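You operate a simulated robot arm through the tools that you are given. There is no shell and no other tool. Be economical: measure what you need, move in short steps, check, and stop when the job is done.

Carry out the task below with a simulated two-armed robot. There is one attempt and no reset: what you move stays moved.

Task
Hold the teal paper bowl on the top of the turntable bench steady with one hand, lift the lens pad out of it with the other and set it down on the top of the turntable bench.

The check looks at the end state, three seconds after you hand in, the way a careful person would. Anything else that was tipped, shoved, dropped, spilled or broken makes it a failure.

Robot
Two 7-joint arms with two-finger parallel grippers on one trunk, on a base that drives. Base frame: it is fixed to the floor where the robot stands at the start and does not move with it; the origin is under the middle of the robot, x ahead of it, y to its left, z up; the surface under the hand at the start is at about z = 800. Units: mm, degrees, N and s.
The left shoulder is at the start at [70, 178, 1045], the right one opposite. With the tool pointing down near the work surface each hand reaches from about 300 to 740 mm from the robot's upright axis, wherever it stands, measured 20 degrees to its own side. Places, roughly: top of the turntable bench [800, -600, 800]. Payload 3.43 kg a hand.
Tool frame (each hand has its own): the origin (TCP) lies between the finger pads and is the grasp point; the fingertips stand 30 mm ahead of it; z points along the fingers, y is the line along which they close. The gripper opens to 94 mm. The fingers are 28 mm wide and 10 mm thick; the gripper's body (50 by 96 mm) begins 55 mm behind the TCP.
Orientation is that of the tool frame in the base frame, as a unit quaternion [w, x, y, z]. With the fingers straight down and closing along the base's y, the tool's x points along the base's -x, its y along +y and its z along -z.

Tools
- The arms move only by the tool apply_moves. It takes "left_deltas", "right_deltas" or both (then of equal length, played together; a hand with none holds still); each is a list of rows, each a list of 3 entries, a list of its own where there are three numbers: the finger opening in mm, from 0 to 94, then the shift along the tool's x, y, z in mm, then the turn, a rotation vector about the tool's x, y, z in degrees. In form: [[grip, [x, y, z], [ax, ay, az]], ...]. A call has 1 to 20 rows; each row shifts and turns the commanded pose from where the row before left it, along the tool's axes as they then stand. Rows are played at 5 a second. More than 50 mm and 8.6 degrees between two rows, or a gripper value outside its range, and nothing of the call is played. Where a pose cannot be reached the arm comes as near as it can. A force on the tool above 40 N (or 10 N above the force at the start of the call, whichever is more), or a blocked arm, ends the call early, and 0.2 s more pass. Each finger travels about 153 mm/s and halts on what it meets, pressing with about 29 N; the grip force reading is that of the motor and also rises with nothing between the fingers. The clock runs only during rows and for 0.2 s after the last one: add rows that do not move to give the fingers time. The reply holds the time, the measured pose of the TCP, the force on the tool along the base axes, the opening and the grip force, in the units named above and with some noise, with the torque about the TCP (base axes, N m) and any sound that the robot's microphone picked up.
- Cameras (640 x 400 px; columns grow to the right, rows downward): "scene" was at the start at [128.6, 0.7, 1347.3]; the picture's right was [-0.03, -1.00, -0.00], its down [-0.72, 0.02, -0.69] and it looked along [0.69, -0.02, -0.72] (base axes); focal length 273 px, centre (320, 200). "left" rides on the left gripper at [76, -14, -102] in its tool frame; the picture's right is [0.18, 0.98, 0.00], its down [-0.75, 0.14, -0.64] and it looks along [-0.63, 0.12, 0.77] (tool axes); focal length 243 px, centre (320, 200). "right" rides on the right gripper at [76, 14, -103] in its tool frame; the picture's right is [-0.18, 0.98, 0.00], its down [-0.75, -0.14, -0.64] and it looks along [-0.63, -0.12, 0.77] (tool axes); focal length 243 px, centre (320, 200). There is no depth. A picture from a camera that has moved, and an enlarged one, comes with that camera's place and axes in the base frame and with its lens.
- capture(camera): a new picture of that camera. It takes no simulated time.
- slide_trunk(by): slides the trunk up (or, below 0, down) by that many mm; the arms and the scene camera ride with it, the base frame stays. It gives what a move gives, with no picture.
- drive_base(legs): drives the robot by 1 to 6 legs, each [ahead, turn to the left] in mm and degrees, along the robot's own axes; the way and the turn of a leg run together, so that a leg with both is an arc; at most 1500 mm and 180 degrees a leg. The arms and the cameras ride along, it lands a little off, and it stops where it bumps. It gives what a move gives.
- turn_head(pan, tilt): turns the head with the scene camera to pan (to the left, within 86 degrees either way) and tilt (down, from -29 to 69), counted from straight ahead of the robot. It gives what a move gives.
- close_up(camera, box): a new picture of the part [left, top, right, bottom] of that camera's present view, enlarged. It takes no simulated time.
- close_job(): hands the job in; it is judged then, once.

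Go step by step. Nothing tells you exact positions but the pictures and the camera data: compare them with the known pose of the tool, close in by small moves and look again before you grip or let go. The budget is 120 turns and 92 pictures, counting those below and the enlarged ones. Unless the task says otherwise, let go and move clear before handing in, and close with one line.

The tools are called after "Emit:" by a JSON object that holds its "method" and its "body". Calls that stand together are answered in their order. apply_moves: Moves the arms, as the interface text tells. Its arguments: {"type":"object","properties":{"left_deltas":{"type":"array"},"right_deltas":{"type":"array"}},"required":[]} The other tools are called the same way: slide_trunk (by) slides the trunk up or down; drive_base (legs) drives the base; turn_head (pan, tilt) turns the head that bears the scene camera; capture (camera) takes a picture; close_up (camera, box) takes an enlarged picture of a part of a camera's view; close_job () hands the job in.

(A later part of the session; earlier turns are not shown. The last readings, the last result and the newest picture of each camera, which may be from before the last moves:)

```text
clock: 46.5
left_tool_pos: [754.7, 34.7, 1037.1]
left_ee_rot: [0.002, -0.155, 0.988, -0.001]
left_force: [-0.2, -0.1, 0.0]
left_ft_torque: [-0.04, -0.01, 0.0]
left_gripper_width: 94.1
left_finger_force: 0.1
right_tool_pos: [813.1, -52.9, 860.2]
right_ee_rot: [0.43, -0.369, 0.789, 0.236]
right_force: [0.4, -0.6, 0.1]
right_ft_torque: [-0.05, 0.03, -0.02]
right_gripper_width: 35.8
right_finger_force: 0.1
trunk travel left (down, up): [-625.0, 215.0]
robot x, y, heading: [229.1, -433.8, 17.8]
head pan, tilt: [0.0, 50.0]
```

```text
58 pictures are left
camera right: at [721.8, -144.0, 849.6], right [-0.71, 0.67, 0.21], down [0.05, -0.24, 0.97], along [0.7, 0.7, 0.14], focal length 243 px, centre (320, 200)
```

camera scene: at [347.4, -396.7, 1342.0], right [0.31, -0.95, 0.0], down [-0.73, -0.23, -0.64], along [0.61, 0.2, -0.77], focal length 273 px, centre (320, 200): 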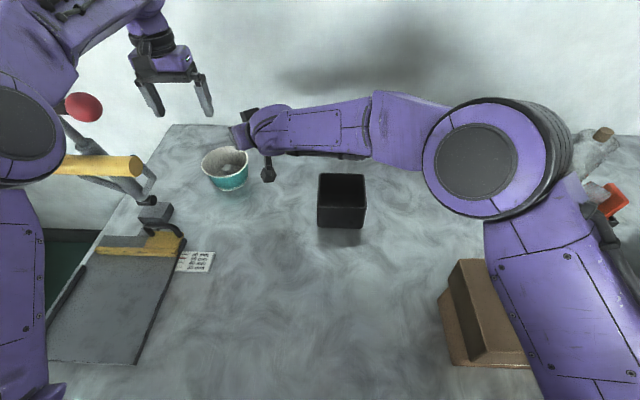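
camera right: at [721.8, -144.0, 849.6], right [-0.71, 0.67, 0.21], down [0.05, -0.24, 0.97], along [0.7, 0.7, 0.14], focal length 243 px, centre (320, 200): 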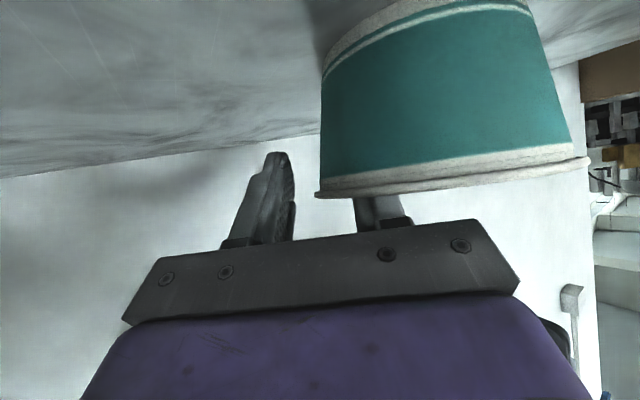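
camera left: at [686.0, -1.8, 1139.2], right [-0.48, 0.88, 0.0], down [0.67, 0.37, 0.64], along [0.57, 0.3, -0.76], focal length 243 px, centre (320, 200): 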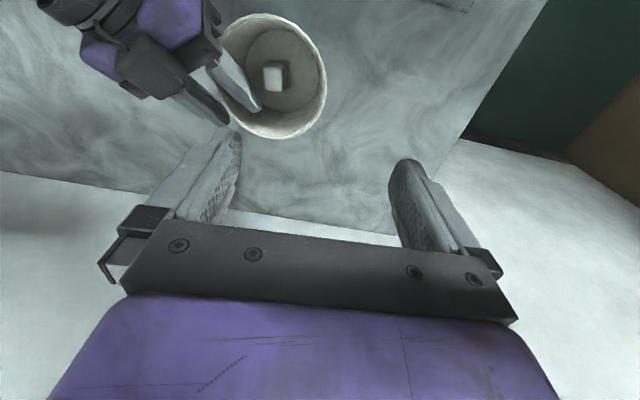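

The bowl settled about 15 mm toward me, at ~(769, -18), level. I'll back the hand slightly, roll it ~13° to match the wall's slope, then close in stages.

Emit:
{"method": "apply_moves", "body": {"right_deltas": [[36, [7, 0, -12], [0, 0, 0]], [36, [0, 0, 0], [0, 0, 6.5]], [36, [0, 0, 0], [0, 0, 6.5]], [30, [0, 0, 0], [0, 0, 0]], [24, [0, 0, 0], [0, 0, 0]], [24, [0, 0, 0], [0, 0, 0]]]}}

Emit:
{"method": "capture", "body": {"camera": "left"}}

Emit:
{"method": "capture", "body": {"camera": "right"}}

```text
clock: 47.9
left_tool_pos: [754.3, 35.2, 1036.2]
left_ee_rot: [0.002, -0.156, 0.988, -0.001]
left_force: [1.1, -0.6, -0.3]
left_ft_torque: [-0.01, 0.0, 0.0]
left_gripper_width: 94.0
left_finger_force: 0.1
right_tool_pos: [803.2, -65.2, 862.2]
right_ee_rot: [0.401, -0.278, 0.826, 0.284]
right_force: [0.8, 0.8, -0.3]
right_ft_torque: [0.03, 0.03, -0.02]
right_gripper_width: 24.2
right_finger_force: 0.2
trunk travel left (down, up): [-625.0, 215.0]
robot x, y, heading: [229.9, -435.3, 17.6]
head pan, tilt: [0.0, 50.0]
```

```text
57 pictures are left
camera left: at [686.0, -1.9, 1139.2], right [-0.48, 0.88, 0.0], down [0.67, 0.37, 0.64], along [0.57, 0.3, -0.76], focal length 243 px, centre (320, 200)
```

left: 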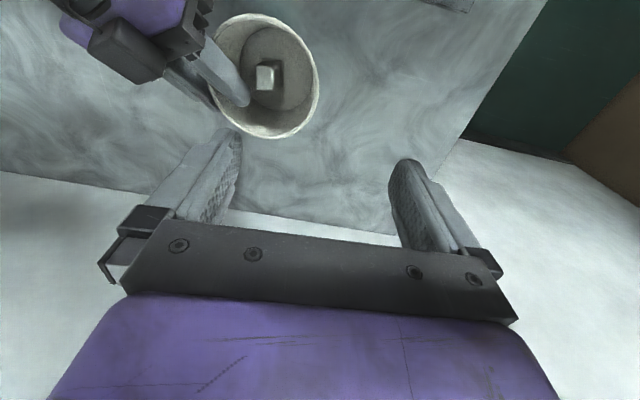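

```text
56 pictures are left
camera right: at [701.7, -143.1, 855.7], right [-0.58, 0.72, 0.39], down [0.17, -0.37, 0.92], along [0.8, 0.59, 0.09], focal length 243 px, centre (320, 200)
```

right: 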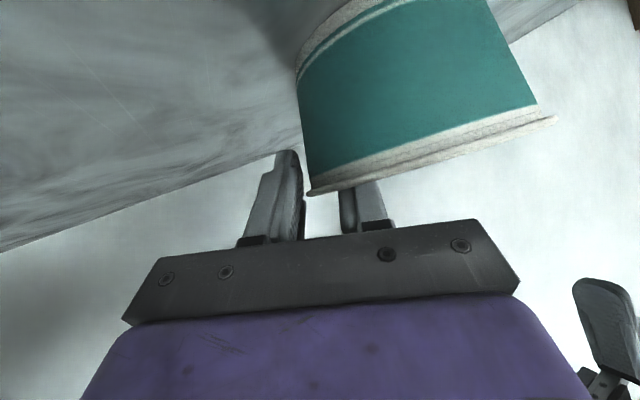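

The flat finger was spanning too long a chord and catching the near rim. I'll raise the hand so only the finger corners (~14 mm) straddle the wall, shift it slightly outward and recheck.

Emit:
{"method": "apply_moves", "body": {"right_deltas": [[34, [-12, 3, -7], [0, 0, 0]], [34, [0, -7, 0], [0, 0, 0]], [34, [0, 0, 0], [0, 0, 0]]]}}

Emit:
{"method": "close_up", "body": {"camera": "left", "box": [140, 0, 380, 150]}}

Emit:
{"method": "capture", "body": {"camera": "right"}}

```text
clock: 48.7
left_tool_pos: [753.8, 35.3, 1036.9]
left_ee_rot: [0.002, -0.155, 0.988, 0.0]
left_force: [-0.7, 0.1, -0.2]
left_ft_torque: [0.02, 0.02, 0.0]
left_gripper_width: 93.6
left_finger_force: 0.0
right_tool_pos: [809.4, -69.8, 874.3]
right_ee_rot: [0.402, -0.277, 0.825, 0.283]
right_force: [0.1, 0.3, 1.1]
right_ft_torque: [-0.03, 0.01, -0.01]
right_gripper_width: 34.3
right_finger_force: 0.1
trunk travel left (down, up): [-625.0, 215.0]
robot x, y, heading: [227.6, -441.5, 17.9]
head pan, tilt: [0.0, 50.0]
```

```text
2.67 times, centred on (260, 75) of left
camera zoom: at [685.8, -1.8, 1139.2], right [-0.48, 0.88, 0.0], down [0.67, 0.37, 0.64], along [0.57, 0.3, -0.76], focal length 647 px, centre (480, 533)
```

zoom: 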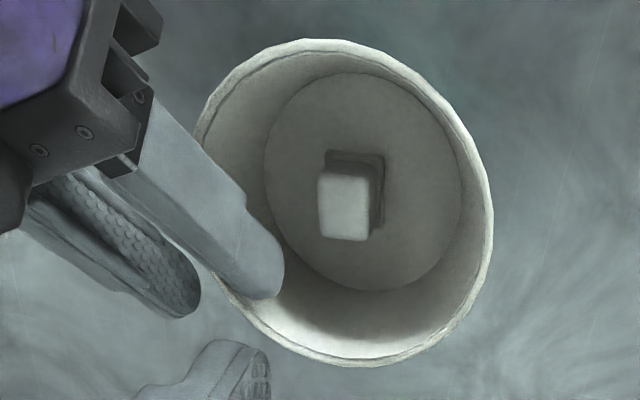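

```text
54 pictures are left
camera right: at [707.1, -147.4, 868.0], right [-0.58, 0.72, 0.39], down [0.17, -0.37, 0.92], along [0.8, 0.59, 0.09], focal length 243 px, centre (320, 200)
```

right: 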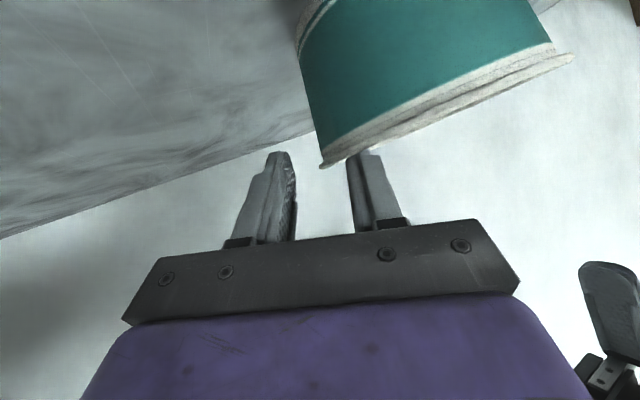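

Geometry looks right: wall centred between the fingers with a shallow overlap. Close in stages.

Emit:
{"method": "apply_moves", "body": {"right_deltas": [[28, [0, 0, 0], [0, 0, 0]], [24, [0, 0, 0], [0, 0, 0]], [20, [0, 0, 0], [0, 0, 0]], [16, [0, 0, 0], [0, 0, 0]], [16, [0, 0, 0], [0, 0, 0]]]}}

Emit:
{"method": "close_up", "body": {"camera": "left", "box": [140, 0, 380, 150]}}

Emit:
{"method": "capture", "body": {"camera": "right"}}

```text
clock: 49.9
left_tool_pos: [754.1, 34.8, 1037.5]
left_ee_rot: [0.002, -0.155, 0.988, 0.0]
left_force: [0.0, -0.1, -0.1]
left_ft_torque: [0.0, -0.01, -0.02]
left_gripper_width: 93.8
left_finger_force: 0.0
right_tool_pos: [809.8, -69.8, 874.1]
right_ee_rot: [0.401, -0.277, 0.826, 0.283]
right_force: [-0.4, -0.2, -0.5]
right_ft_torque: [-0.04, 0.0, -0.05]
right_gripper_width: 16.3
right_finger_force: 0.5
trunk travel left (down, up): [-625.0, 215.0]
robot x, y, heading: [228.3, -439.0, 17.7]
head pan, tilt: [0.0, 50.0]
```

```text
2.67 times, centred on (260, 75) of left
camera zoom: at [686.0, -1.9, 1139.2], right [-0.48, 0.88, 0.0], down [0.67, 0.37, 0.64], along [0.57, 0.3, -0.76], focal length 647 px, centre (480, 533)
```

zoom: 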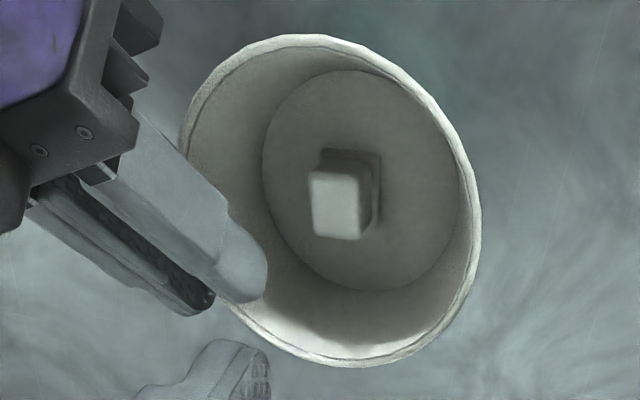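

```text
52 pictures are left
camera right: at [707.3, -147.4, 868.0], right [-0.58, 0.72, 0.39], down [0.17, -0.37, 0.92], along [0.8, 0.59, 0.09], focal length 243 px, centre (320, 200)
```

right: 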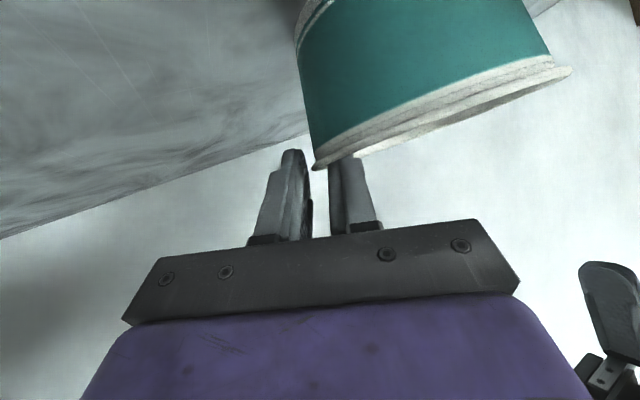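

The inner finger pulls the bowl slightly before the outer one meets it. I'll shift the hand inward ~7 mm while closing so both fingers meet the wall.

Emit:
{"method": "apply_moves", "body": {"right_deltas": [[16, [0, 4, 0], [0, 0, 0]], [14, [0, 3, 0], [0, 0, 0]], [12, [0, 1, 0], [0, 0, 0]], [8, [0, 0, 0], [0, 0, 0]], [8, [0, 0, 0], [0, 0, 0]]]}}

Emit:
{"method": "close_up", "body": {"camera": "left", "box": [140, 0, 380, 150]}}

Emit:
{"method": "capture", "body": {"camera": "right"}}

```text
clock: 51.1
left_tool_pos: [755.2, 34.1, 1036.5]
left_ee_rot: [0.001, -0.155, 0.988, 0.0]
left_force: [-0.5, -0.3, 0.6]
left_ft_torque: [0.01, -0.02, -0.02]
left_gripper_width: 93.7
left_finger_force: 0.1
right_tool_pos: [802.7, -65.4, 875.4]
right_ee_rot: [0.402, -0.278, 0.825, 0.284]
right_force: [-0.3, 0.1, 0.7]
right_ft_torque: [0.02, 0.03, -0.01]
right_gripper_width: 8.9
right_finger_force: 1.8
trunk travel left (down, up): [-625.0, 215.0]
robot x, y, heading: [225.7, -435.6, 17.5]
head pan, tilt: [0.0, 50.0]
```

```text
2.67 times, centred on (260, 75) of left
camera zoom: at [686.0, -1.9, 1139.2], right [-0.48, 0.88, 0.0], down [0.67, 0.37, 0.64], along [0.57, 0.3, -0.76], focal length 647 px, centre (480, 533)
```

zoom: 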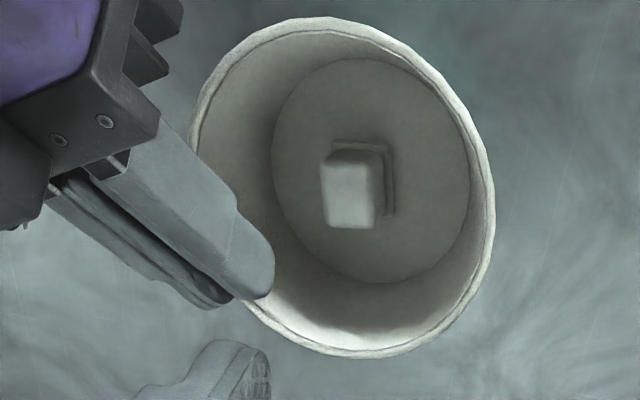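

```text
50 pictures are left
camera right: at [701.4, -142.3, 869.7], right [-0.58, 0.72, 0.39], down [0.17, -0.37, 0.92], along [0.8, 0.59, 0.09], focal length 243 px, centre (320, 200)
```

right: 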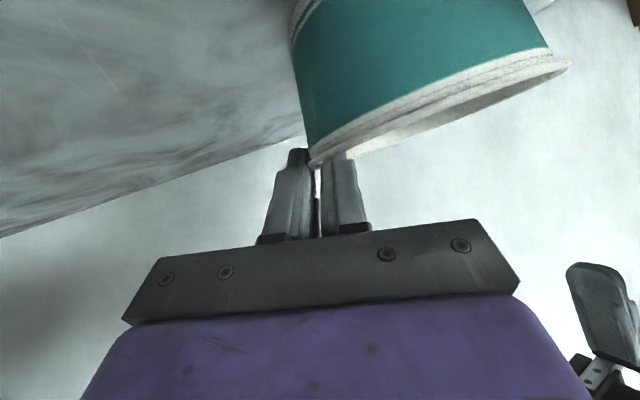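

Both fingers now touch the wall (8.9 mm, force rising). Tighten a bit and check from the scene camera.

Emit:
{"method": "apply_moves", "body": {"right_deltas": [[5, [0, 0, 0], [0, 0, 0]], [5, [0, 0, 0], [0, 0, 0]]]}}

Emit:
{"method": "close_up", "body": {"camera": "scene", "box": [180, 120, 290, 205]}}

Emit:
{"method": "close_up", "body": {"camera": "left", "box": [140, 0, 380, 150]}}

```text
clock: 51.7
left_tool_pos: [754.8, 34.9, 1035.7]
left_ee_rot: [0.002, -0.155, 0.988, 0.0]
left_force: [-1.2, -0.9, 0.0]
left_ft_torque: [0.02, 0.0, 0.0]
left_gripper_width: 93.8
left_finger_force: 0.0
right_tool_pos: [804.0, -65.3, 876.2]
right_ee_rot: [0.402, -0.278, 0.825, 0.284]
right_force: [0.7, 0.3, -0.1]
right_ft_torque: [-0.08, 0.01, 0.01]
right_gripper_width: 8.1
right_finger_force: 28.7
trunk travel left (down, up): [-625.0, 215.0]
robot x, y, heading: [230.3, -439.9, 17.7]
head pan, tilt: [0.0, 50.0]
```

```text
4.71 times, centred on (235, 162) of scene
camera zoom: at [347.8, -395.9, 1341.9], right [0.31, -0.95, 0.0], down [-0.73, -0.23, -0.64], along [0.61, 0.2, -0.77], focal length 1286 px, centre (720, 376)
```

zoom: 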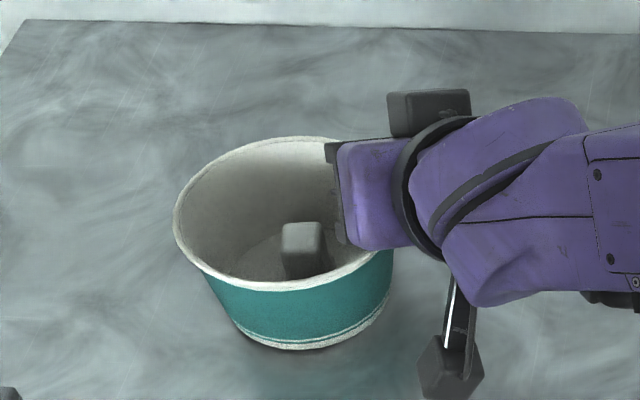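

```text
2.67 times, centred on (260, 75) of left
camera zoom: at [686.1, -1.9, 1139.2], right [-0.48, 0.88, 0.0], down [0.67, 0.37, 0.64], along [0.57, 0.3, -0.76], focal length 647 px, centre (480, 533)
```

zoom: 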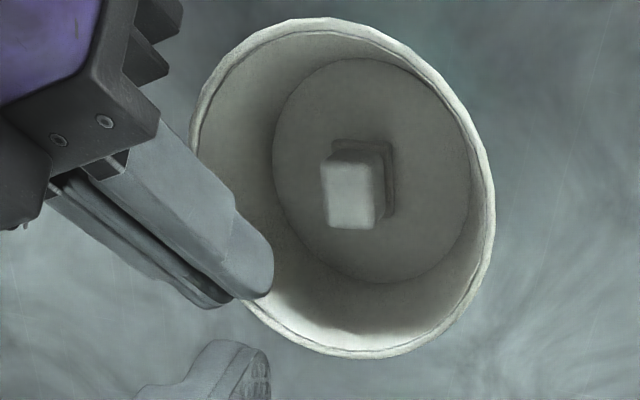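

The right hand holds the bowl at ~29 N. Now move the left hand above the pad, turned ~12° to align with it, opening reduced to 50.

Emit:
{"method": "apply_moves", "body": {"left_deltas": [[80, [0, -20, 0], [0, 0, -6]], [65, [0, -20, 0], [0, 0, -6]], [50, [0, -18, 0], [0, 0, 0]], [50, [0, 0, 20], [0, 0, 0]], [50, [0, 0, 0], [0, 0, 0]]]}}

Emit:
{"method": "capture", "body": {"camera": "left"}}

Emit:
{"method": "capture", "body": {"camera": "scene"}}

```text
clock: 52.9
left_tool_pos: [777.6, -17.2, 1016.7]
left_ee_rot: [0.002, -0.258, 0.966, -0.002]
left_force: [-0.7, 0.0, 0.4]
left_ft_torque: [0.01, 0.02, -0.03]
left_gripper_width: 50.2
left_finger_force: 0.0
right_tool_pos: [803.5, -64.8, 875.9]
right_ee_rot: [0.401, -0.278, 0.826, 0.284]
right_force: [0.4, 0.5, -0.3]
right_ft_torque: [-0.06, -0.03, -0.05]
right_gripper_width: 8.1
right_finger_force: 29.4
trunk travel left (down, up): [-625.0, 215.0]
robot x, y, heading: [229.4, -436.3, 17.8]
head pan, tilt: [0.0, 50.0]
```

```text
47 pictures are left
camera left: at [718.7, -68.1, 1119.2], right [-0.65, 0.76, 0.0], down [0.58, 0.5, 0.64], along [0.49, 0.42, -0.77], focal length 243 px, centre (320, 200)
```

left: 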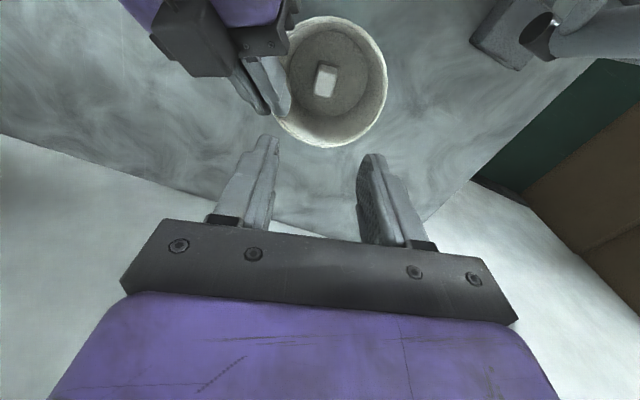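

```text
46 pictures are left
camera scene: at [347.8, -396.0, 1341.9], right [0.31, -0.95, 0.0], down [-0.73, -0.23, -0.64], along [0.61, 0.2, -0.77], focal length 273 px, centre (320, 200)
```

scene: 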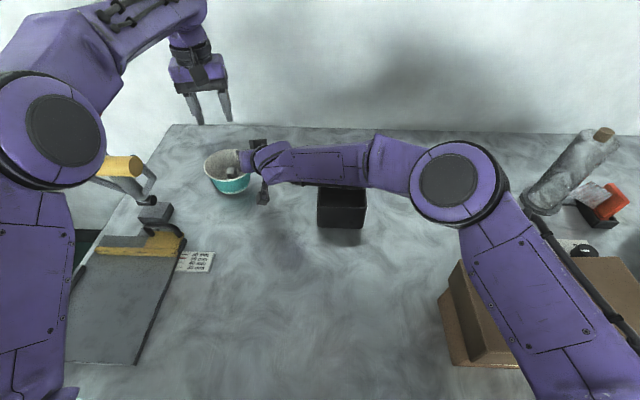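

Left hand is over the bowl with pad at about (770, -19). Descend in steps, watching the elbow's gap to the lever.

Emit:
{"method": "apply_moves", "body": {"left_deltas": [[50, [0, 0, 30], [0, 0, 0]], [50, [0, 0, 30], [0, 0, 0]], [50, [0, 0, 0], [0, 0, 0]]]}}

Emit:
{"method": "close_up", "body": {"camera": "left", "box": [200, 0, 440, 150]}}

Emit:
{"method": "capture", "body": {"camera": "scene"}}

```text
clock: 53.7
left_tool_pos: [776.8, -15.5, 956.1]
left_ee_rot: [0.002, -0.258, 0.966, -0.002]
left_force: [0.3, 0.0, -0.2]
left_ft_torque: [-0.01, 0.01, 0.03]
left_gripper_width: 49.9
left_finger_force: 0.0
right_tool_pos: [803.4, -63.4, 876.5]
right_ee_rot: [0.401, -0.278, 0.826, 0.283]
right_force: [0.4, 0.0, -0.9]
right_ft_torque: [-0.02, -0.06, 0.0]
right_gripper_width: 8.0
right_finger_force: 29.4
trunk travel left (down, up): [-625.0, 215.0]
robot x, y, heading: [228.1, -431.1, 17.5]
head pan, tilt: [0.0, 50.0]
```

```text
2.67 times, centred on (320, 75) of left
camera zoom: at [718.8, -67.3, 1058.4], right [-0.65, 0.76, 0.0], down [0.58, 0.5, 0.64], along [0.49, 0.42, -0.77], focal length 647 px, centre (320, 533)
```

zoom: 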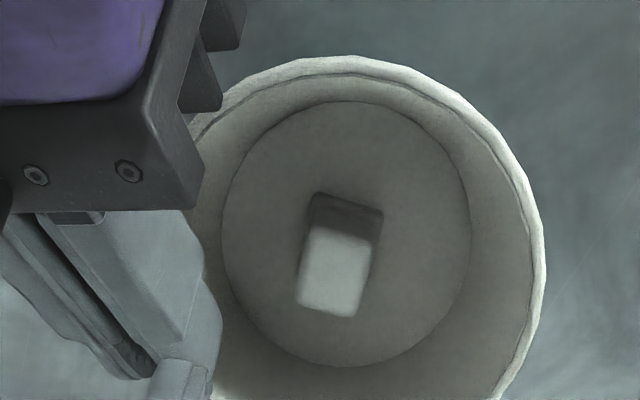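

```text
44 pictures are left
camera scene: at [347.7, -396.0, 1341.9], right [0.31, -0.95, 0.0], down [-0.73, -0.23, -0.64], along [0.61, 0.2, -0.77], focal length 273 px, centre (320, 200)
```

scene: 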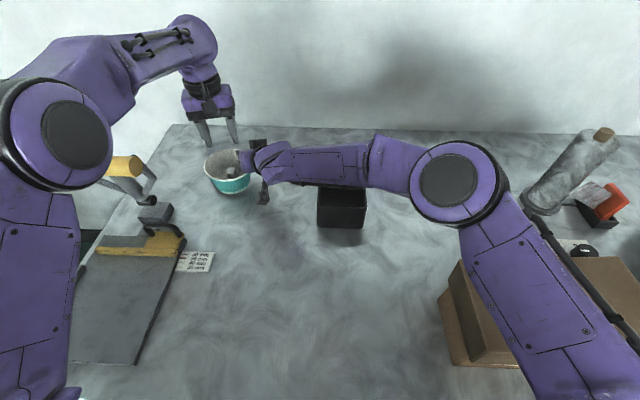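

The pad is ~19×33 mm, centred near (773, -14), and already aligned with the left tool within ~2°. Narrow the opening to 30 to clear the other finger and descend.

Emit:
{"method": "apply_moves", "body": {"left_deltas": [[30, [2, 3, 0], [0, 0, 0]], [30, [0, 0, 30], [0, 0, -2]], [30, [0, 0, 30], [0, 0, 0]], [30, [0, 0, 0], [0, 0, 0]]]}}

Emit:
{"method": "capture", "body": {"camera": "left"}}

Emit:
{"method": "capture", "body": {"camera": "scene"}}

```text
clock: 54.7
left_tool_pos: [774.5, -17.5, 895.2]
left_ee_rot: [0.001, -0.275, 0.961, -0.001]
left_force: [0.2, 0.8, -0.6]
left_ft_torque: [-0.01, 0.0, 0.0]
left_gripper_width: 29.8
left_finger_force: 0.1
right_tool_pos: [803.4, -65.2, 875.9]
right_ee_rot: [0.402, -0.277, 0.826, 0.283]
right_force: [0.2, 0.3, -0.4]
right_ft_torque: [-0.03, -0.02, 0.02]
right_gripper_width: 7.8
right_finger_force: 29.4
trunk travel left (down, up): [-625.0, 215.0]
robot x, y, heading: [229.5, -436.0, 17.7]
head pan, tilt: [0.0, 50.0]
```

```text
43 pictures are left
camera left: at [717.3, -69.0, 998.7], right [-0.68, 0.74, 0.0], down [0.56, 0.52, 0.64], along [0.48, 0.43, -0.77], focal length 243 px, centre (320, 200)
```

left: 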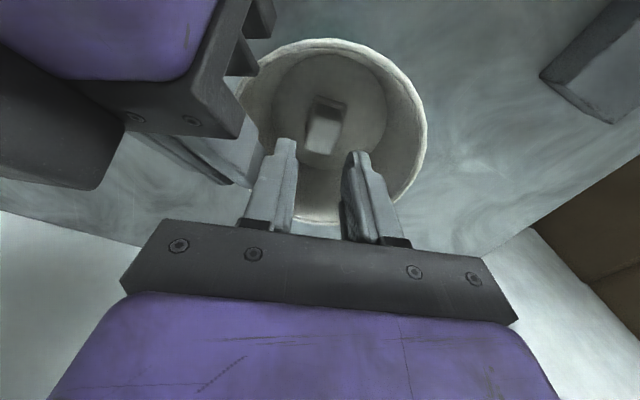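

```text
42 pictures are left
camera scene: at [347.8, -396.0, 1341.9], right [0.31, -0.95, 0.0], down [-0.73, -0.23, -0.64], along [0.61, 0.2, -0.77], focal length 273 px, centre (320, 200)
```

scene: 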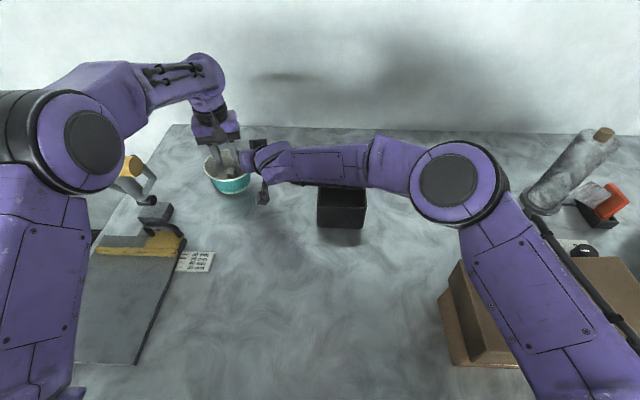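

Aligned: the pad sits midway between the fingertips. Descend to grip height.

Emit:
{"method": "apply_moves", "body": {"left_deltas": [[30, [-2, 2, 20], [0, 0, 0]], [30, [0, 0, 15], [0, 0, 0]], [30, [0, 0, 0], [0, 0, 0]]]}}

Emit:
{"method": "capture", "body": {"camera": "left"}}

Emit:
{"method": "close_up", "body": {"camera": "scene", "box": [170, 90, 300, 205]}}

```text
clock: 55.5
left_tool_pos: [776.4, -14.3, 862.1]
left_ee_rot: [0.001, -0.274, 0.962, -0.001]
left_force: [0.8, -0.1, 0.0]
left_ft_torque: [-0.02, -0.03, -0.01]
left_gripper_width: 29.8
left_finger_force: 0.1
right_tool_pos: [804.7, -65.1, 876.3]
right_ee_rot: [0.401, -0.278, 0.826, 0.284]
right_force: [0.2, 0.3, 0.5]
right_ft_torque: [0.01, -0.01, 0.01]
right_gripper_width: 8.0
right_finger_force: 28.9
trunk travel left (down, up): [-625.0, 215.0]
robot x, y, heading: [230.3, -437.8, 17.8]
head pan, tilt: [0.0, 50.0]
```

```text
41 pictures are left
camera left: at [717.7, -66.4, 964.5], right [-0.68, 0.74, 0.0], down [0.56, 0.52, 0.64], along [0.48, 0.43, -0.77], focal length 243 px, centre (320, 200)
```

left: 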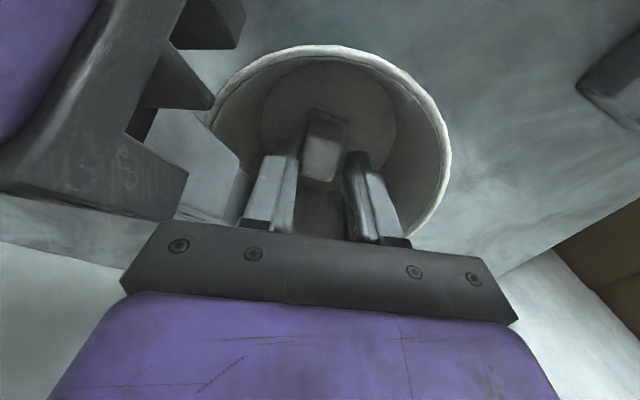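

```text
3.48 times, centred on (235, 148) of scene
camera zoom: at [347.8, -396.0, 1341.9], right [0.31, -0.95, 0.0], down [-0.73, -0.23, -0.64], along [0.61, 0.2, -0.77], focal length 950 px, centre (616, 383)
```

zoom: 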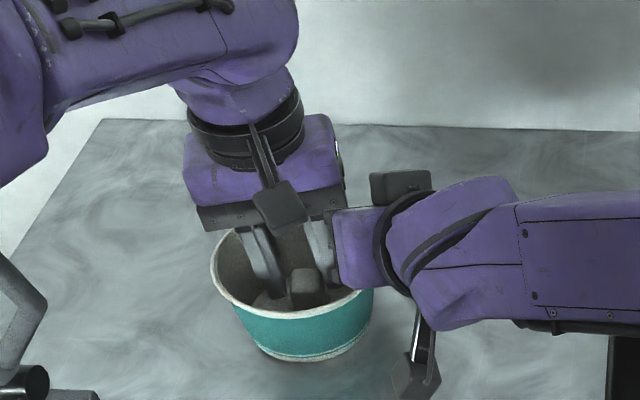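

Pad remains between the fingers. Small centring, final 17 mm down.

Emit:
{"method": "apply_moves", "body": {"left_deltas": [[30, [-1, 2.5, 9], [0, 0, 0]], [30, [0, 0, 8], [0, 0, 0]], [30, [0, 0, 0], [0, 0, 0]]]}}

Emit:
{"method": "capture", "body": {"camera": "left"}}

Emit:
{"method": "close_up", "body": {"camera": "scene", "box": [190, 120, 270, 200]}}

```text
clock: 56.3
left_tool_pos: [775.2, -11.4, 844.7]
left_ee_rot: [0.002, -0.274, 0.962, -0.001]
left_force: [0.3, -0.3, -0.6]
left_ft_torque: [0.01, 0.0, 0.02]
left_gripper_width: 30.1
left_finger_force: 0.3
right_tool_pos: [803.7, -66.1, 876.0]
right_ee_rot: [0.401, -0.278, 0.825, 0.285]
right_force: [-0.1, 0.5, 0.7]
right_ft_torque: [-0.05, 0.0, 0.03]
right_gripper_width: 7.7
right_finger_force: 28.8
trunk travel left (down, up): [-625.0, 215.0]
robot x, y, heading: [225.5, -434.6, 17.8]
head pan, tilt: [0.0, 50.0]
```

```text
39 pictures are left
camera left: at [717.7, -63.4, 948.4], right [-0.68, 0.74, 0.0], down [0.56, 0.52, 0.64], along [0.48, 0.43, -0.77], focal length 243 px, centre (320, 200)
```

left: 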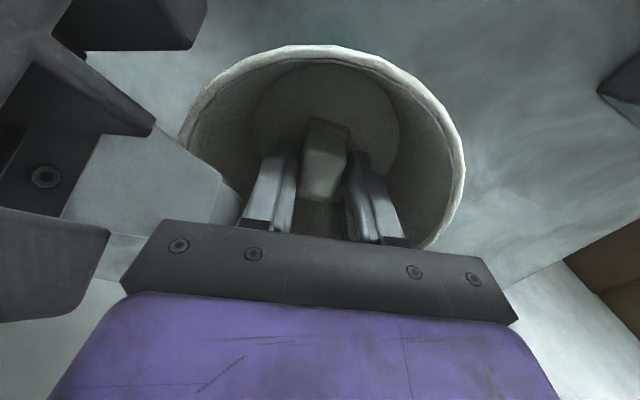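

```text
5.00 times, centred on (230, 160) of scene
camera zoom: at [347.6, -396.1, 1341.9], right [0.31, -0.95, 0.0], down [-0.73, -0.23, -0.64], along [0.61, 0.2, -0.77], focal length 1366 px, centre (770, 400)
```

zoom: 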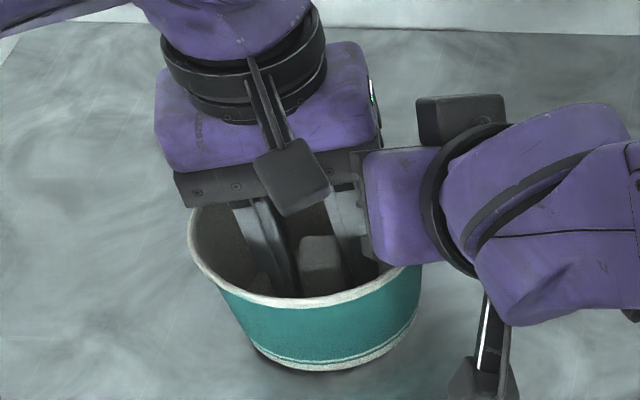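

The pad lies between the fingers. Close the left gripper on it.

Emit:
{"method": "apply_moves", "body": {"left_deltas": [[24, [0, 0, 0], [0, 0, 0]], [18, [0, 0, 0], [0, 0, 0]], [12, [0, 0, 0], [0, 0, 0]], [8, [0, 0, 0], [0, 0, 0]], [8, [0, 0, 0], [0, 0, 0]]]}}

Emit:
{"method": "capture", "body": {"camera": "left"}}

```text
clock: 57.5
left_tool_pos: [775.8, -10.0, 846.0]
left_ee_rot: [0.001, -0.275, 0.961, -0.001]
left_force: [-0.1, 0.3, 0.1]
left_ft_torque: [0.0, 0.0, 0.04]
left_gripper_width: 25.2
left_finger_force: 29.0
right_tool_pos: [803.4, -65.5, 876.4]
right_ee_rot: [0.402, -0.278, 0.825, 0.284]
right_force: [1.3, -0.5, 1.8]
right_ft_torque: [-0.04, 0.0, 0.01]
right_gripper_width: 7.6
right_finger_force: 28.5
trunk travel left (down, up): [-625.0, 215.0]
robot x, y, heading: [230.0, -434.9, 18.0]
head pan, tilt: [0.0, 50.0]
```

```text
37 pictures are left
camera left: at [717.8, -63.5, 948.6], right [-0.68, 0.74, 0.0], down [0.56, 0.52, 0.64], along [0.48, 0.43, -0.77], focal length 243 px, centre (320, 200)
```

left: 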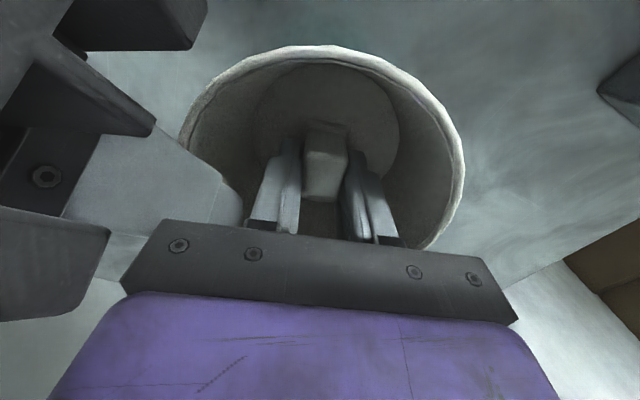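

Pad gripped (25 mm wide, 29 N). Lift straight up.

Emit:
{"method": "apply_moves", "body": {"left_deltas": [[8, [0, 0, -10], [0, 0, 0]], [8, [0, 0, -15], [0, 0, 0]], [8, [0, 0, -20], [0, 0, 0]], [8, [0, 0, -25], [0, 0, 0]], [8, [0, 0, -25], [0, 0, 0]], [8, [0, 0, 0], [0, 0, 0]]]}}

Emit:
{"method": "capture", "body": {"camera": "left"}}

Emit:
{"method": "capture", "body": {"camera": "scene"}}

```text
clock: 58.9
left_tool_pos: [774.8, -10.6, 939.8]
left_ee_rot: [0.002, -0.275, 0.961, -0.001]
left_force: [0.0, -0.1, -0.3]
left_ft_torque: [0.01, 0.02, -0.02]
left_gripper_width: 25.1
left_finger_force: 28.6
right_tool_pos: [804.2, -64.2, 876.1]
right_ee_rot: [0.401, -0.278, 0.825, 0.284]
right_force: [-0.1, -1.2, 2.9]
right_ft_torque: [-0.05, 0.01, 0.02]
right_gripper_width: 7.4
right_finger_force: 29.2
trunk travel left (down, up): [-625.0, 215.0]
robot x, y, heading: [225.0, -437.1, 17.5]
head pan, tilt: [0.0, 50.0]
```

```text
36 pictures are left
camera left: at [716.8, -63.8, 1042.7], right [-0.68, 0.74, 0.0], down [0.56, 0.52, 0.64], along [0.48, 0.43, -0.77], focal length 243 px, centre (320, 200)
```

left: 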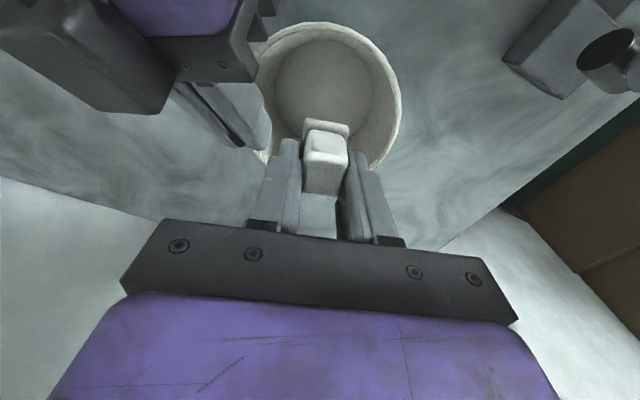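

```text
35 pictures are left
camera scene: at [347.5, -396.4, 1342.0], right [0.31, -0.95, 0.0], down [-0.73, -0.23, -0.64], along [0.61, 0.2, -0.77], focal length 273 px, centre (320, 200)
```

scene: 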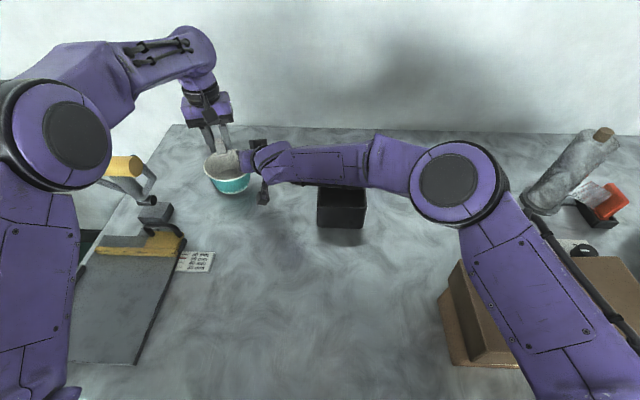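

The pad is out and the bowl is steady. Hold the pad higher, then release the bowl, and withdraw the right hand up and back.

Emit:
{"method": "apply_moves", "body": {"left_deltas": [[8, [0, 0, -25], [0, 0, 0]], [8, [0, 0, -25], [0, 0, 0]], [8, [0, 0, 0], [0, 0, 0]]]}}

Emit:
{"method": "apply_moves", "body": {"right_deltas": [[12, [0, 0, 0], [0, 0, 0]], [16, [0, 0, 0], [0, 0, 0]], [22, [0, 0, 0], [0, 0, 0]], [28, [0, 0, 0], [0, 0, 0]], [28, [0, 0, 0], [0, 0, 0]]]}}

Emit:
{"method": "capture", "body": {"camera": "left"}}

Emit:
{"method": "capture", "body": {"camera": "right"}}

```text
clock: 59.7
left_tool_pos: [774.4, -10.6, 990.0]
left_ee_rot: [0.003, -0.274, 0.962, -0.002]
left_force: [0.0, 0.1, 0.5]
left_ft_torque: [0.01, 0.01, -0.01]
left_gripper_width: 25.0
left_finger_force: 29.1
right_tool_pos: [803.9, -65.3, 875.9]
right_ee_rot: [0.401, -0.278, 0.826, 0.283]
right_force: [-0.5, -0.8, 2.4]
right_ft_torque: [-0.03, 0.02, 0.03]
right_gripper_width: 7.6
right_finger_force: 28.6
trunk travel left (down, up): [-625.0, 215.0]
robot x, y, heading: [230.2, -432.6, 17.9]
head pan, tilt: [0.0, 50.0]
```

```text
clock: 60.9
left_tool_pos: [775.4, -11.2, 991.0]
left_ee_rot: [0.003, -0.274, 0.962, -0.001]
left_force: [-0.5, 0.1, -0.3]
left_ft_torque: [0.0, 0.0, -0.01]
left_gripper_width: 25.3
left_finger_force: 29.0
right_tool_pos: [804.4, -64.9, 875.6]
right_ee_rot: [0.401, -0.278, 0.825, 0.284]
right_force: [0.2, 0.0, 0.1]
right_ft_torque: [0.02, -0.03, -0.01]
right_gripper_width: 28.1
right_finger_force: 0.1
trunk travel left (down, up): [-625.0, 215.0]
robot x, y, heading: [228.1, -435.3, 17.9]
head pan, tilt: [0.0, 50.0]
```

```text
34 pictures are left
camera left: at [717.5, -62.5, 1092.5], right [-0.68, 0.74, 0.0], down [0.56, 0.52, 0.64], along [0.48, 0.43, -0.77], focal length 243 px, centre (320, 200)
```

left: 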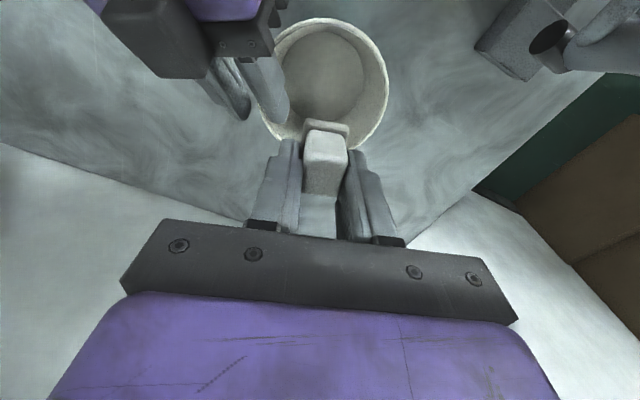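

```text
33 pictures are left
camera right: at [701.4, -142.3, 869.6], right [-0.58, 0.72, 0.39], down [0.17, -0.37, 0.92], along [0.8, 0.59, 0.09], focal length 243 px, centre (320, 200)
```

right: 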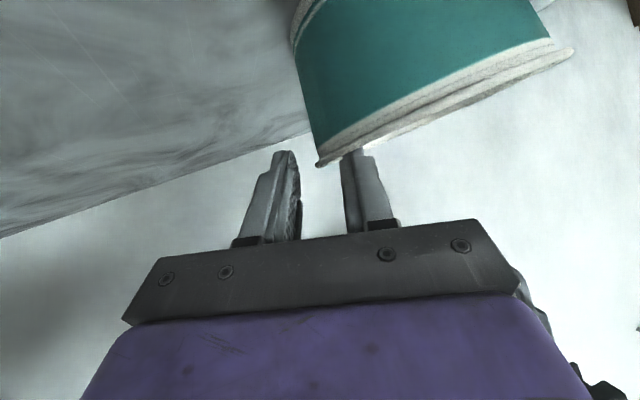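

Bowl is released and level. Withdraw the right hand up, then back and right.

Emit:
{"method": "apply_moves", "body": {"right_deltas": [[28, [-13, 4, -8], [0, 0, 0]], [28, [-13, 4, -8], [0, 0, 0]], [28, [0, 0, -35], [0, 0, 0]], [28, [0, -15, -35], [0, 0, 0]], [28, [0, -25, -40], [0, 0, 0]], [28, [0, -25, -40], [0, 0, 0]], [28, [0, -20, -20], [0, 0, 0]], [28, [0, 0, 0], [0, 0, 0]]]}}

Emit:
{"method": "capture", "body": {"camera": "scene"}}

Emit:
{"method": "capture", "body": {"camera": "left"}}

```text
clock: 62.7
left_tool_pos: [775.4, -9.7, 991.4]
left_ee_rot: [0.002, -0.275, 0.962, -0.002]
left_force: [0.3, 1.1, -0.2]
left_ft_torque: [0.03, -0.02, -0.03]
left_gripper_width: 25.2
left_finger_force: 29.4
right_tool_pos: [776.5, -240.1, 974.0]
right_ee_rot: [0.402, -0.278, 0.825, 0.284]
right_force: [0.5, 0.4, 0.0]
right_ft_torque: [-0.02, -0.02, 0.0]
right_gripper_width: 28.1
right_finger_force: 0.0
trunk travel left (down, up): [-625.0, 215.0]
robot x, y, heading: [228.2, -438.8, 17.7]
head pan, tilt: [0.0, 50.0]
```

```text
32 pictures are left
camera scene: at [347.8, -395.4, 1341.9], right [0.31, -0.95, 0.0], down [-0.73, -0.23, -0.64], along [0.61, 0.2, -0.77], focal length 273 px, centre (320, 200)
```

scene: 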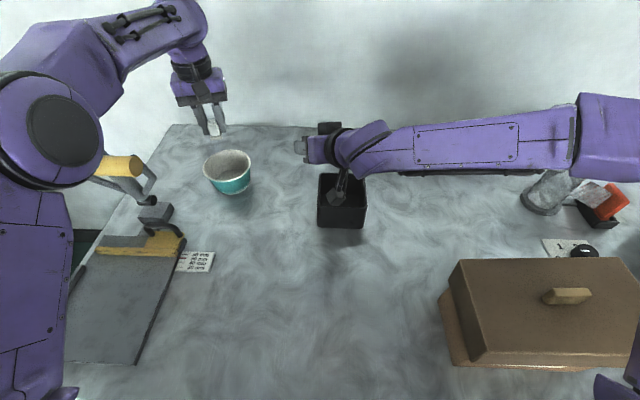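

```text
31 pictures are left
camera left: at [717.4, -62.0, 1092.4], right [-0.68, 0.74, 0.0], down [0.56, 0.52, 0.64], along [0.48, 0.43, -0.77], focal length 243 px, centre (320, 200)
```

left: 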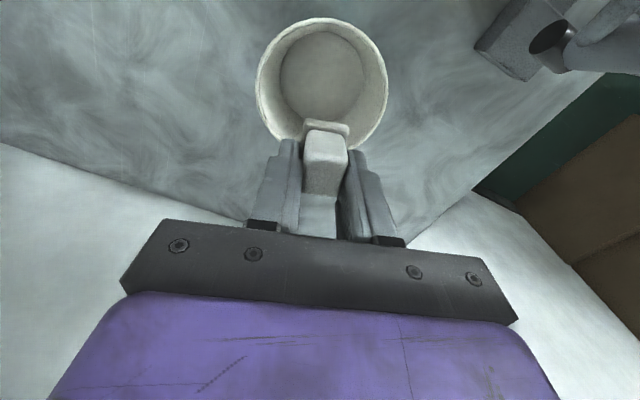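

Pad is in the left hand; bowl level and clear. Move right hand further aside, carry the pad to a free spot right of the bowl around (785, -140).

Emit:
{"method": "apply_moves", "body": {"right_deltas": [[28, [0, -25, -20], [0, 0, 0]], [28, [0, -25, -30], [0, 0, 0]], [28, [0, 0, -30], [0, 0, 0]], [28, [0, 0, 0], [0, 0, 0]], [28, [0, 0, 0], [0, 0, 0]], [28, [0, 0, 0], [0, 0, 0]]], "left_deltas": [[8, [0, 0, 0], [0, 0, 0]], [8, [0, 0, 0], [0, 0, 0]], [8, [20, -38, 0], [0, 0, 0]], [8, [20, -38, 0], [0, 0, 0]], [8, [20, -39, 0], [0, 0, 0]], [8, [0, 0, 0], [0, 0, 0]]]}}

Emit:
{"method": "apply_moves", "body": {"left_deltas": [[8, [0, 0, 35], [0, 0, 0]], [8, [0, 0, 35], [0, 0, 0]], [8, [0, 0, 35], [0, 0, 0]], [8, [0, 0, 0], [0, 0, 0]]]}}

Emit:
{"method": "capture", "body": {"camera": "scene"}}

Emit:
{"method": "capture", "body": {"camera": "left"}}

```text
clock: 64.1
left_tool_pos: [782.8, -140.6, 987.7]
left_ee_rot: [0.001, -0.275, 0.961, -0.001]
left_force: [0.3, -0.8, -0.3]
left_ft_torque: [0.02, -0.04, 0.02]
left_gripper_width: 25.4
left_finger_force: 28.9
right_tool_pos: [769.6, -326.7, 1003.6]
right_ee_rot: [0.401, -0.277, 0.826, 0.283]
right_force: [0.2, 0.3, 0.3]
right_ft_torque: [0.0, -0.01, 0.01]
right_gripper_width: 28.1
right_finger_force: 0.1
trunk travel left (down, up): [-625.0, 215.0]
robot x, y, heading: [226.4, -434.8, 17.7]
head pan, tilt: [0.0, 50.0]
```

```text
clock: 65.1
left_tool_pos: [786.0, -141.0, 885.7]
left_ee_rot: [0.002, -0.275, 0.961, -0.001]
left_force: [-0.2, -0.3, -0.3]
left_ft_torque: [0.0, 0.01, -0.01]
left_gripper_width: 25.3
left_finger_force: 28.9
right_tool_pos: [769.6, -328.2, 1003.6]
right_ee_rot: [0.401, -0.279, 0.825, 0.284]
right_force: [-0.7, 0.3, 0.3]
right_ft_torque: [-0.01, 0.02, -0.01]
right_gripper_width: 27.9
right_finger_force: 0.0
trunk travel left (down, up): [-625.0, 215.0]
robot x, y, heading: [228.8, -438.7, 18.1]
head pan, tilt: [0.0, 50.0]
```

```text
30 pictures are left
camera scene: at [347.3, -396.4, 1342.0], right [0.31, -0.95, 0.0], down [-0.73, -0.23, -0.64], along [0.61, 0.2, -0.77], focal length 273 px, centre (320, 200)
```

scene: 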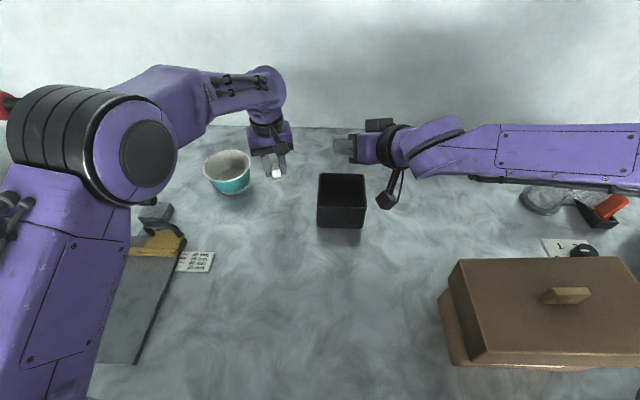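

```text
29 pictures are left
camera left: at [729.9, -193.1, 988.0], right [-0.68, 0.74, 0.0], down [0.56, 0.52, 0.64], along [0.48, 0.43, -0.76], focal length 243 px, centre (320, 200)
```

left: 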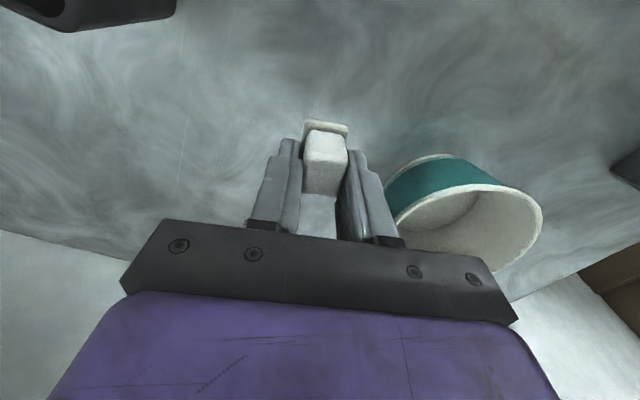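

Free bench below and the bowl is clear. Lower carefully.

Emit:
{"method": "apply_moves", "body": {"left_deltas": [[8, [0, 0, 18], [0, 0, 0]], [8, [0, 0, 12], [0, 0, 0]], [8, [0, 0, 4], [0, 0, 0]], [8, [0, 0, 3], [0, 0, 0]], [8, [0, 0, 2], [0, 0, 0]], [8, [0, 0, 0], [0, 0, 0]]]}}

Emit:
{"method": "close_up", "body": {"camera": "scene", "box": [220, 115, 330, 200]}}

Emit:
{"method": "capture", "body": {"camera": "left"}}

```text
clock: 66.5
left_tool_pos: [785.5, -140.1, 845.7]
left_ee_rot: [0.001, -0.275, 0.961, -0.001]
left_force: [0.3, -0.1, 0.1]
left_ft_torque: [0.03, 0.01, 0.01]
left_gripper_width: 25.0
left_finger_force: 28.4
right_tool_pos: [769.8, -327.3, 1003.4]
right_ee_rot: [0.401, -0.278, 0.825, 0.284]
right_force: [0.7, 0.1, 0.1]
right_ft_torque: [0.01, -0.01, 0.02]
right_gripper_width: 28.0
right_finger_force: 0.0
trunk travel left (down, up): [-625.0, 215.0]
robot x, y, heading: [230.3, -439.4, 17.9]
head pan, tilt: [0.0, 50.0]
```

```text
4.71 times, centred on (275, 158) of scene
camera zoom: at [347.9, -396.2, 1341.9], right [0.31, -0.95, 0.0], down [-0.73, -0.23, -0.64], along [0.61, 0.2, -0.77], focal length 1286 px, centre (532, 400)
```

zoom: 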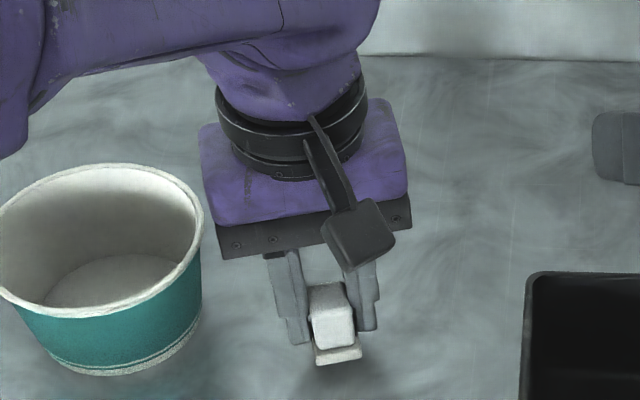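

```text
27 pictures are left
camera left: at [728.2, -193.2, 948.4], right [-0.68, 0.74, 0.0], down [0.56, 0.52, 0.64], along [0.48, 0.43, -0.77], focal length 243 px, centre (320, 200)
```

left: 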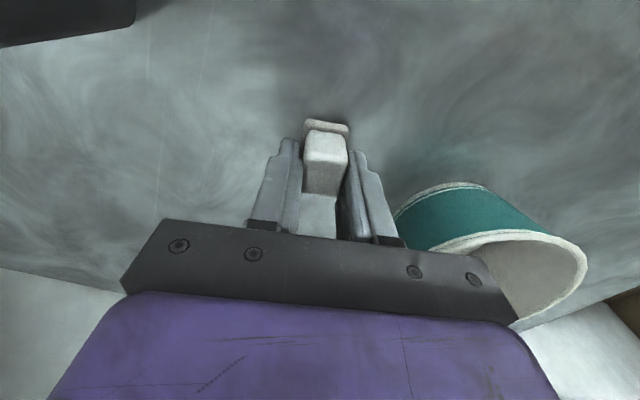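

No contact yet; lower further in 1 mm steps.

Emit:
{"method": "apply_moves", "body": {"left_deltas": [[8, [0, 0, 1.5], [0, 0, 0]], [8, [0, 0, 1], [0, 0, 0]], [8, [0, 0, 1], [0, 0, 0]], [8, [0, 0, 0], [0, 0, 0]]]}}

```text
clock: 67.5
left_tool_pos: [786.6, -141.0, 843.0]
left_ee_rot: [0.001, -0.274, 0.962, -0.001]
left_force: [-0.2, 0.2, 0.4]
left_ft_torque: [0.0, -0.04, 0.03]
left_gripper_width: 25.0
left_finger_force: 28.8
right_tool_pos: [771.5, -327.9, 1003.2]
right_ee_rot: [0.401, -0.278, 0.825, 0.284]
right_force: [-0.3, 0.0, -0.2]
right_ft_torque: [0.0, -0.01, 0.01]
right_gripper_width: 28.0
right_finger_force: 0.0
trunk travel left (down, up): [-625.0, 215.0]
robot x, y, heading: [226.6, -436.3, 17.7]
head pan, tilt: [0.0, 50.0]
```

Emit:
{"method": "apply_moves", "body": {"left_deltas": [[8, [0, 0, 1], [0, 0, 0]], [8, [0, 0, 1], [0, 0, 0]], [8, [0, 0, 1], [0, 0, 0]], [8, [0, 0, 0], [0, 0, 0]]]}}

Emit:
{"method": "close_up", "body": {"camera": "scene", "box": [250, 150, 300, 185]}}

```text
clock: 68.5
left_tool_pos: [787.1, -141.1, 839.1]
left_ee_rot: [0.001, -0.274, 0.962, -0.002]
left_force: [-0.7, 0.7, 0.5]
left_ft_torque: [0.02, -0.01, 0.03]
left_gripper_width: 25.4
left_finger_force: 28.6
right_tool_pos: [770.0, -327.7, 1004.2]
right_ee_rot: [0.401, -0.279, 0.825, 0.285]
right_force: [0.0, 0.1, 0.1]
right_ft_torque: [-0.03, -0.01, -0.01]
right_gripper_width: 27.9
right_finger_force: 0.0
trunk travel left (down, up): [-625.0, 215.0]
robot x, y, heading: [229.4, -438.0, 17.6]
head pan, tilt: [0.0, 50.0]
```

```text
11.43 times, centred on (275, 168) of scene
camera zoom: at [347.9, -396.2, 1341.9], right [0.31, -0.95, 0.0], down [-0.73, -0.23, -0.64], along [0.61, 0.2, -0.77], focal length 3122 px, centre (834, 571)
```

zoom: 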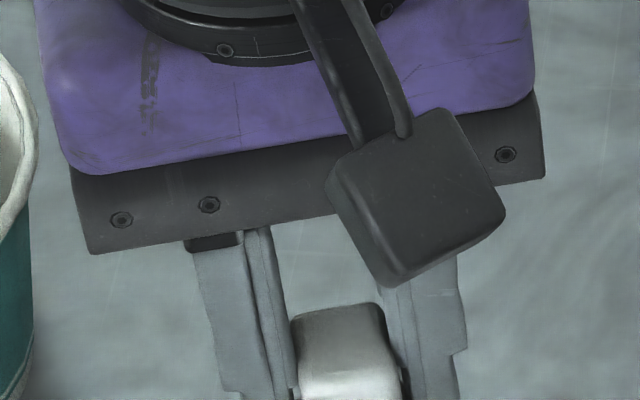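

Emit:
{"method": "apply_moves", "body": {"left_deltas": [[8, [0, 0, 1], [0, 0, 0]], [8, [0, 0, 1], [0, 0, 0]], [8, [0, 0, 0], [0, 0, 0]]]}}

Emit:
{"method": "close_up", "body": {"camera": "scene", "box": [255, 165, 305, 200]}}

Emit:
{"method": "close_up", "body": {"camera": "left", "box": [250, 90, 400, 190]}}

```text
clock: 69.3
left_tool_pos: [785.5, -141.6, 837.8]
left_ee_rot: [0.002, -0.274, 0.962, -0.001]
left_force: [0.2, 1.5, -1.3]
left_ft_torque: [0.01, 0.01, -0.01]
left_gripper_width: 24.8
left_finger_force: 29.2
right_tool_pos: [770.5, -327.7, 1001.9]
right_ee_rot: [0.401, -0.278, 0.825, 0.284]
right_force: [0.3, 0.7, 0.1]
right_ft_torque: [-0.02, 0.01, 0.0]
right_gripper_width: 28.0
right_finger_force: 0.1
trunk travel left (down, up): [-625.0, 215.0]
robot x, y, heading: [227.6, -439.8, 17.9]
head pan, tilt: [0.0, 50.0]
```

```text
11.43 times, centred on (280, 182) of scene
camera zoom: at [347.9, -396.2, 1341.9], right [0.31, -0.95, 0.0], down [-0.73, -0.23, -0.64], along [0.61, 0.2, -0.77], focal length 3122 px, centre (777, 400)
```

zoom: 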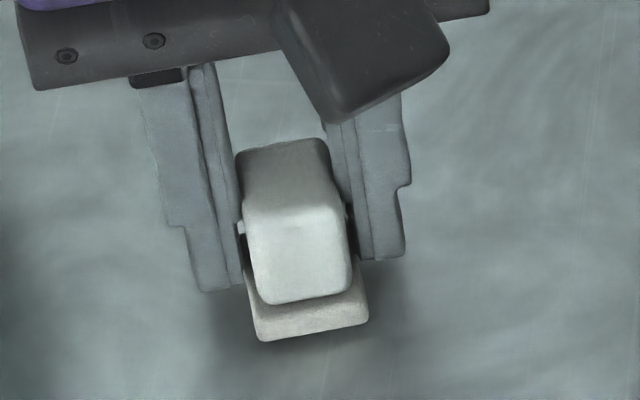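

```text
4.00 times, centred on (325, 140) of left
camera zoom: at [728.1, -193.1, 939.9], right [-0.68, 0.74, 0.0], down [0.56, 0.52, 0.64], along [0.48, 0.43, -0.77], focal length 970 px, centre (300, 440)
```

zoom: 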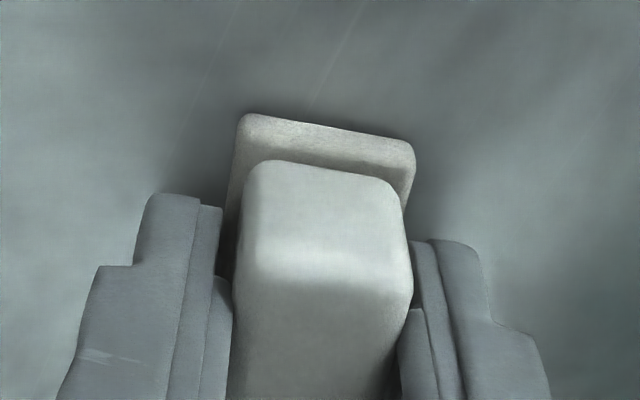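

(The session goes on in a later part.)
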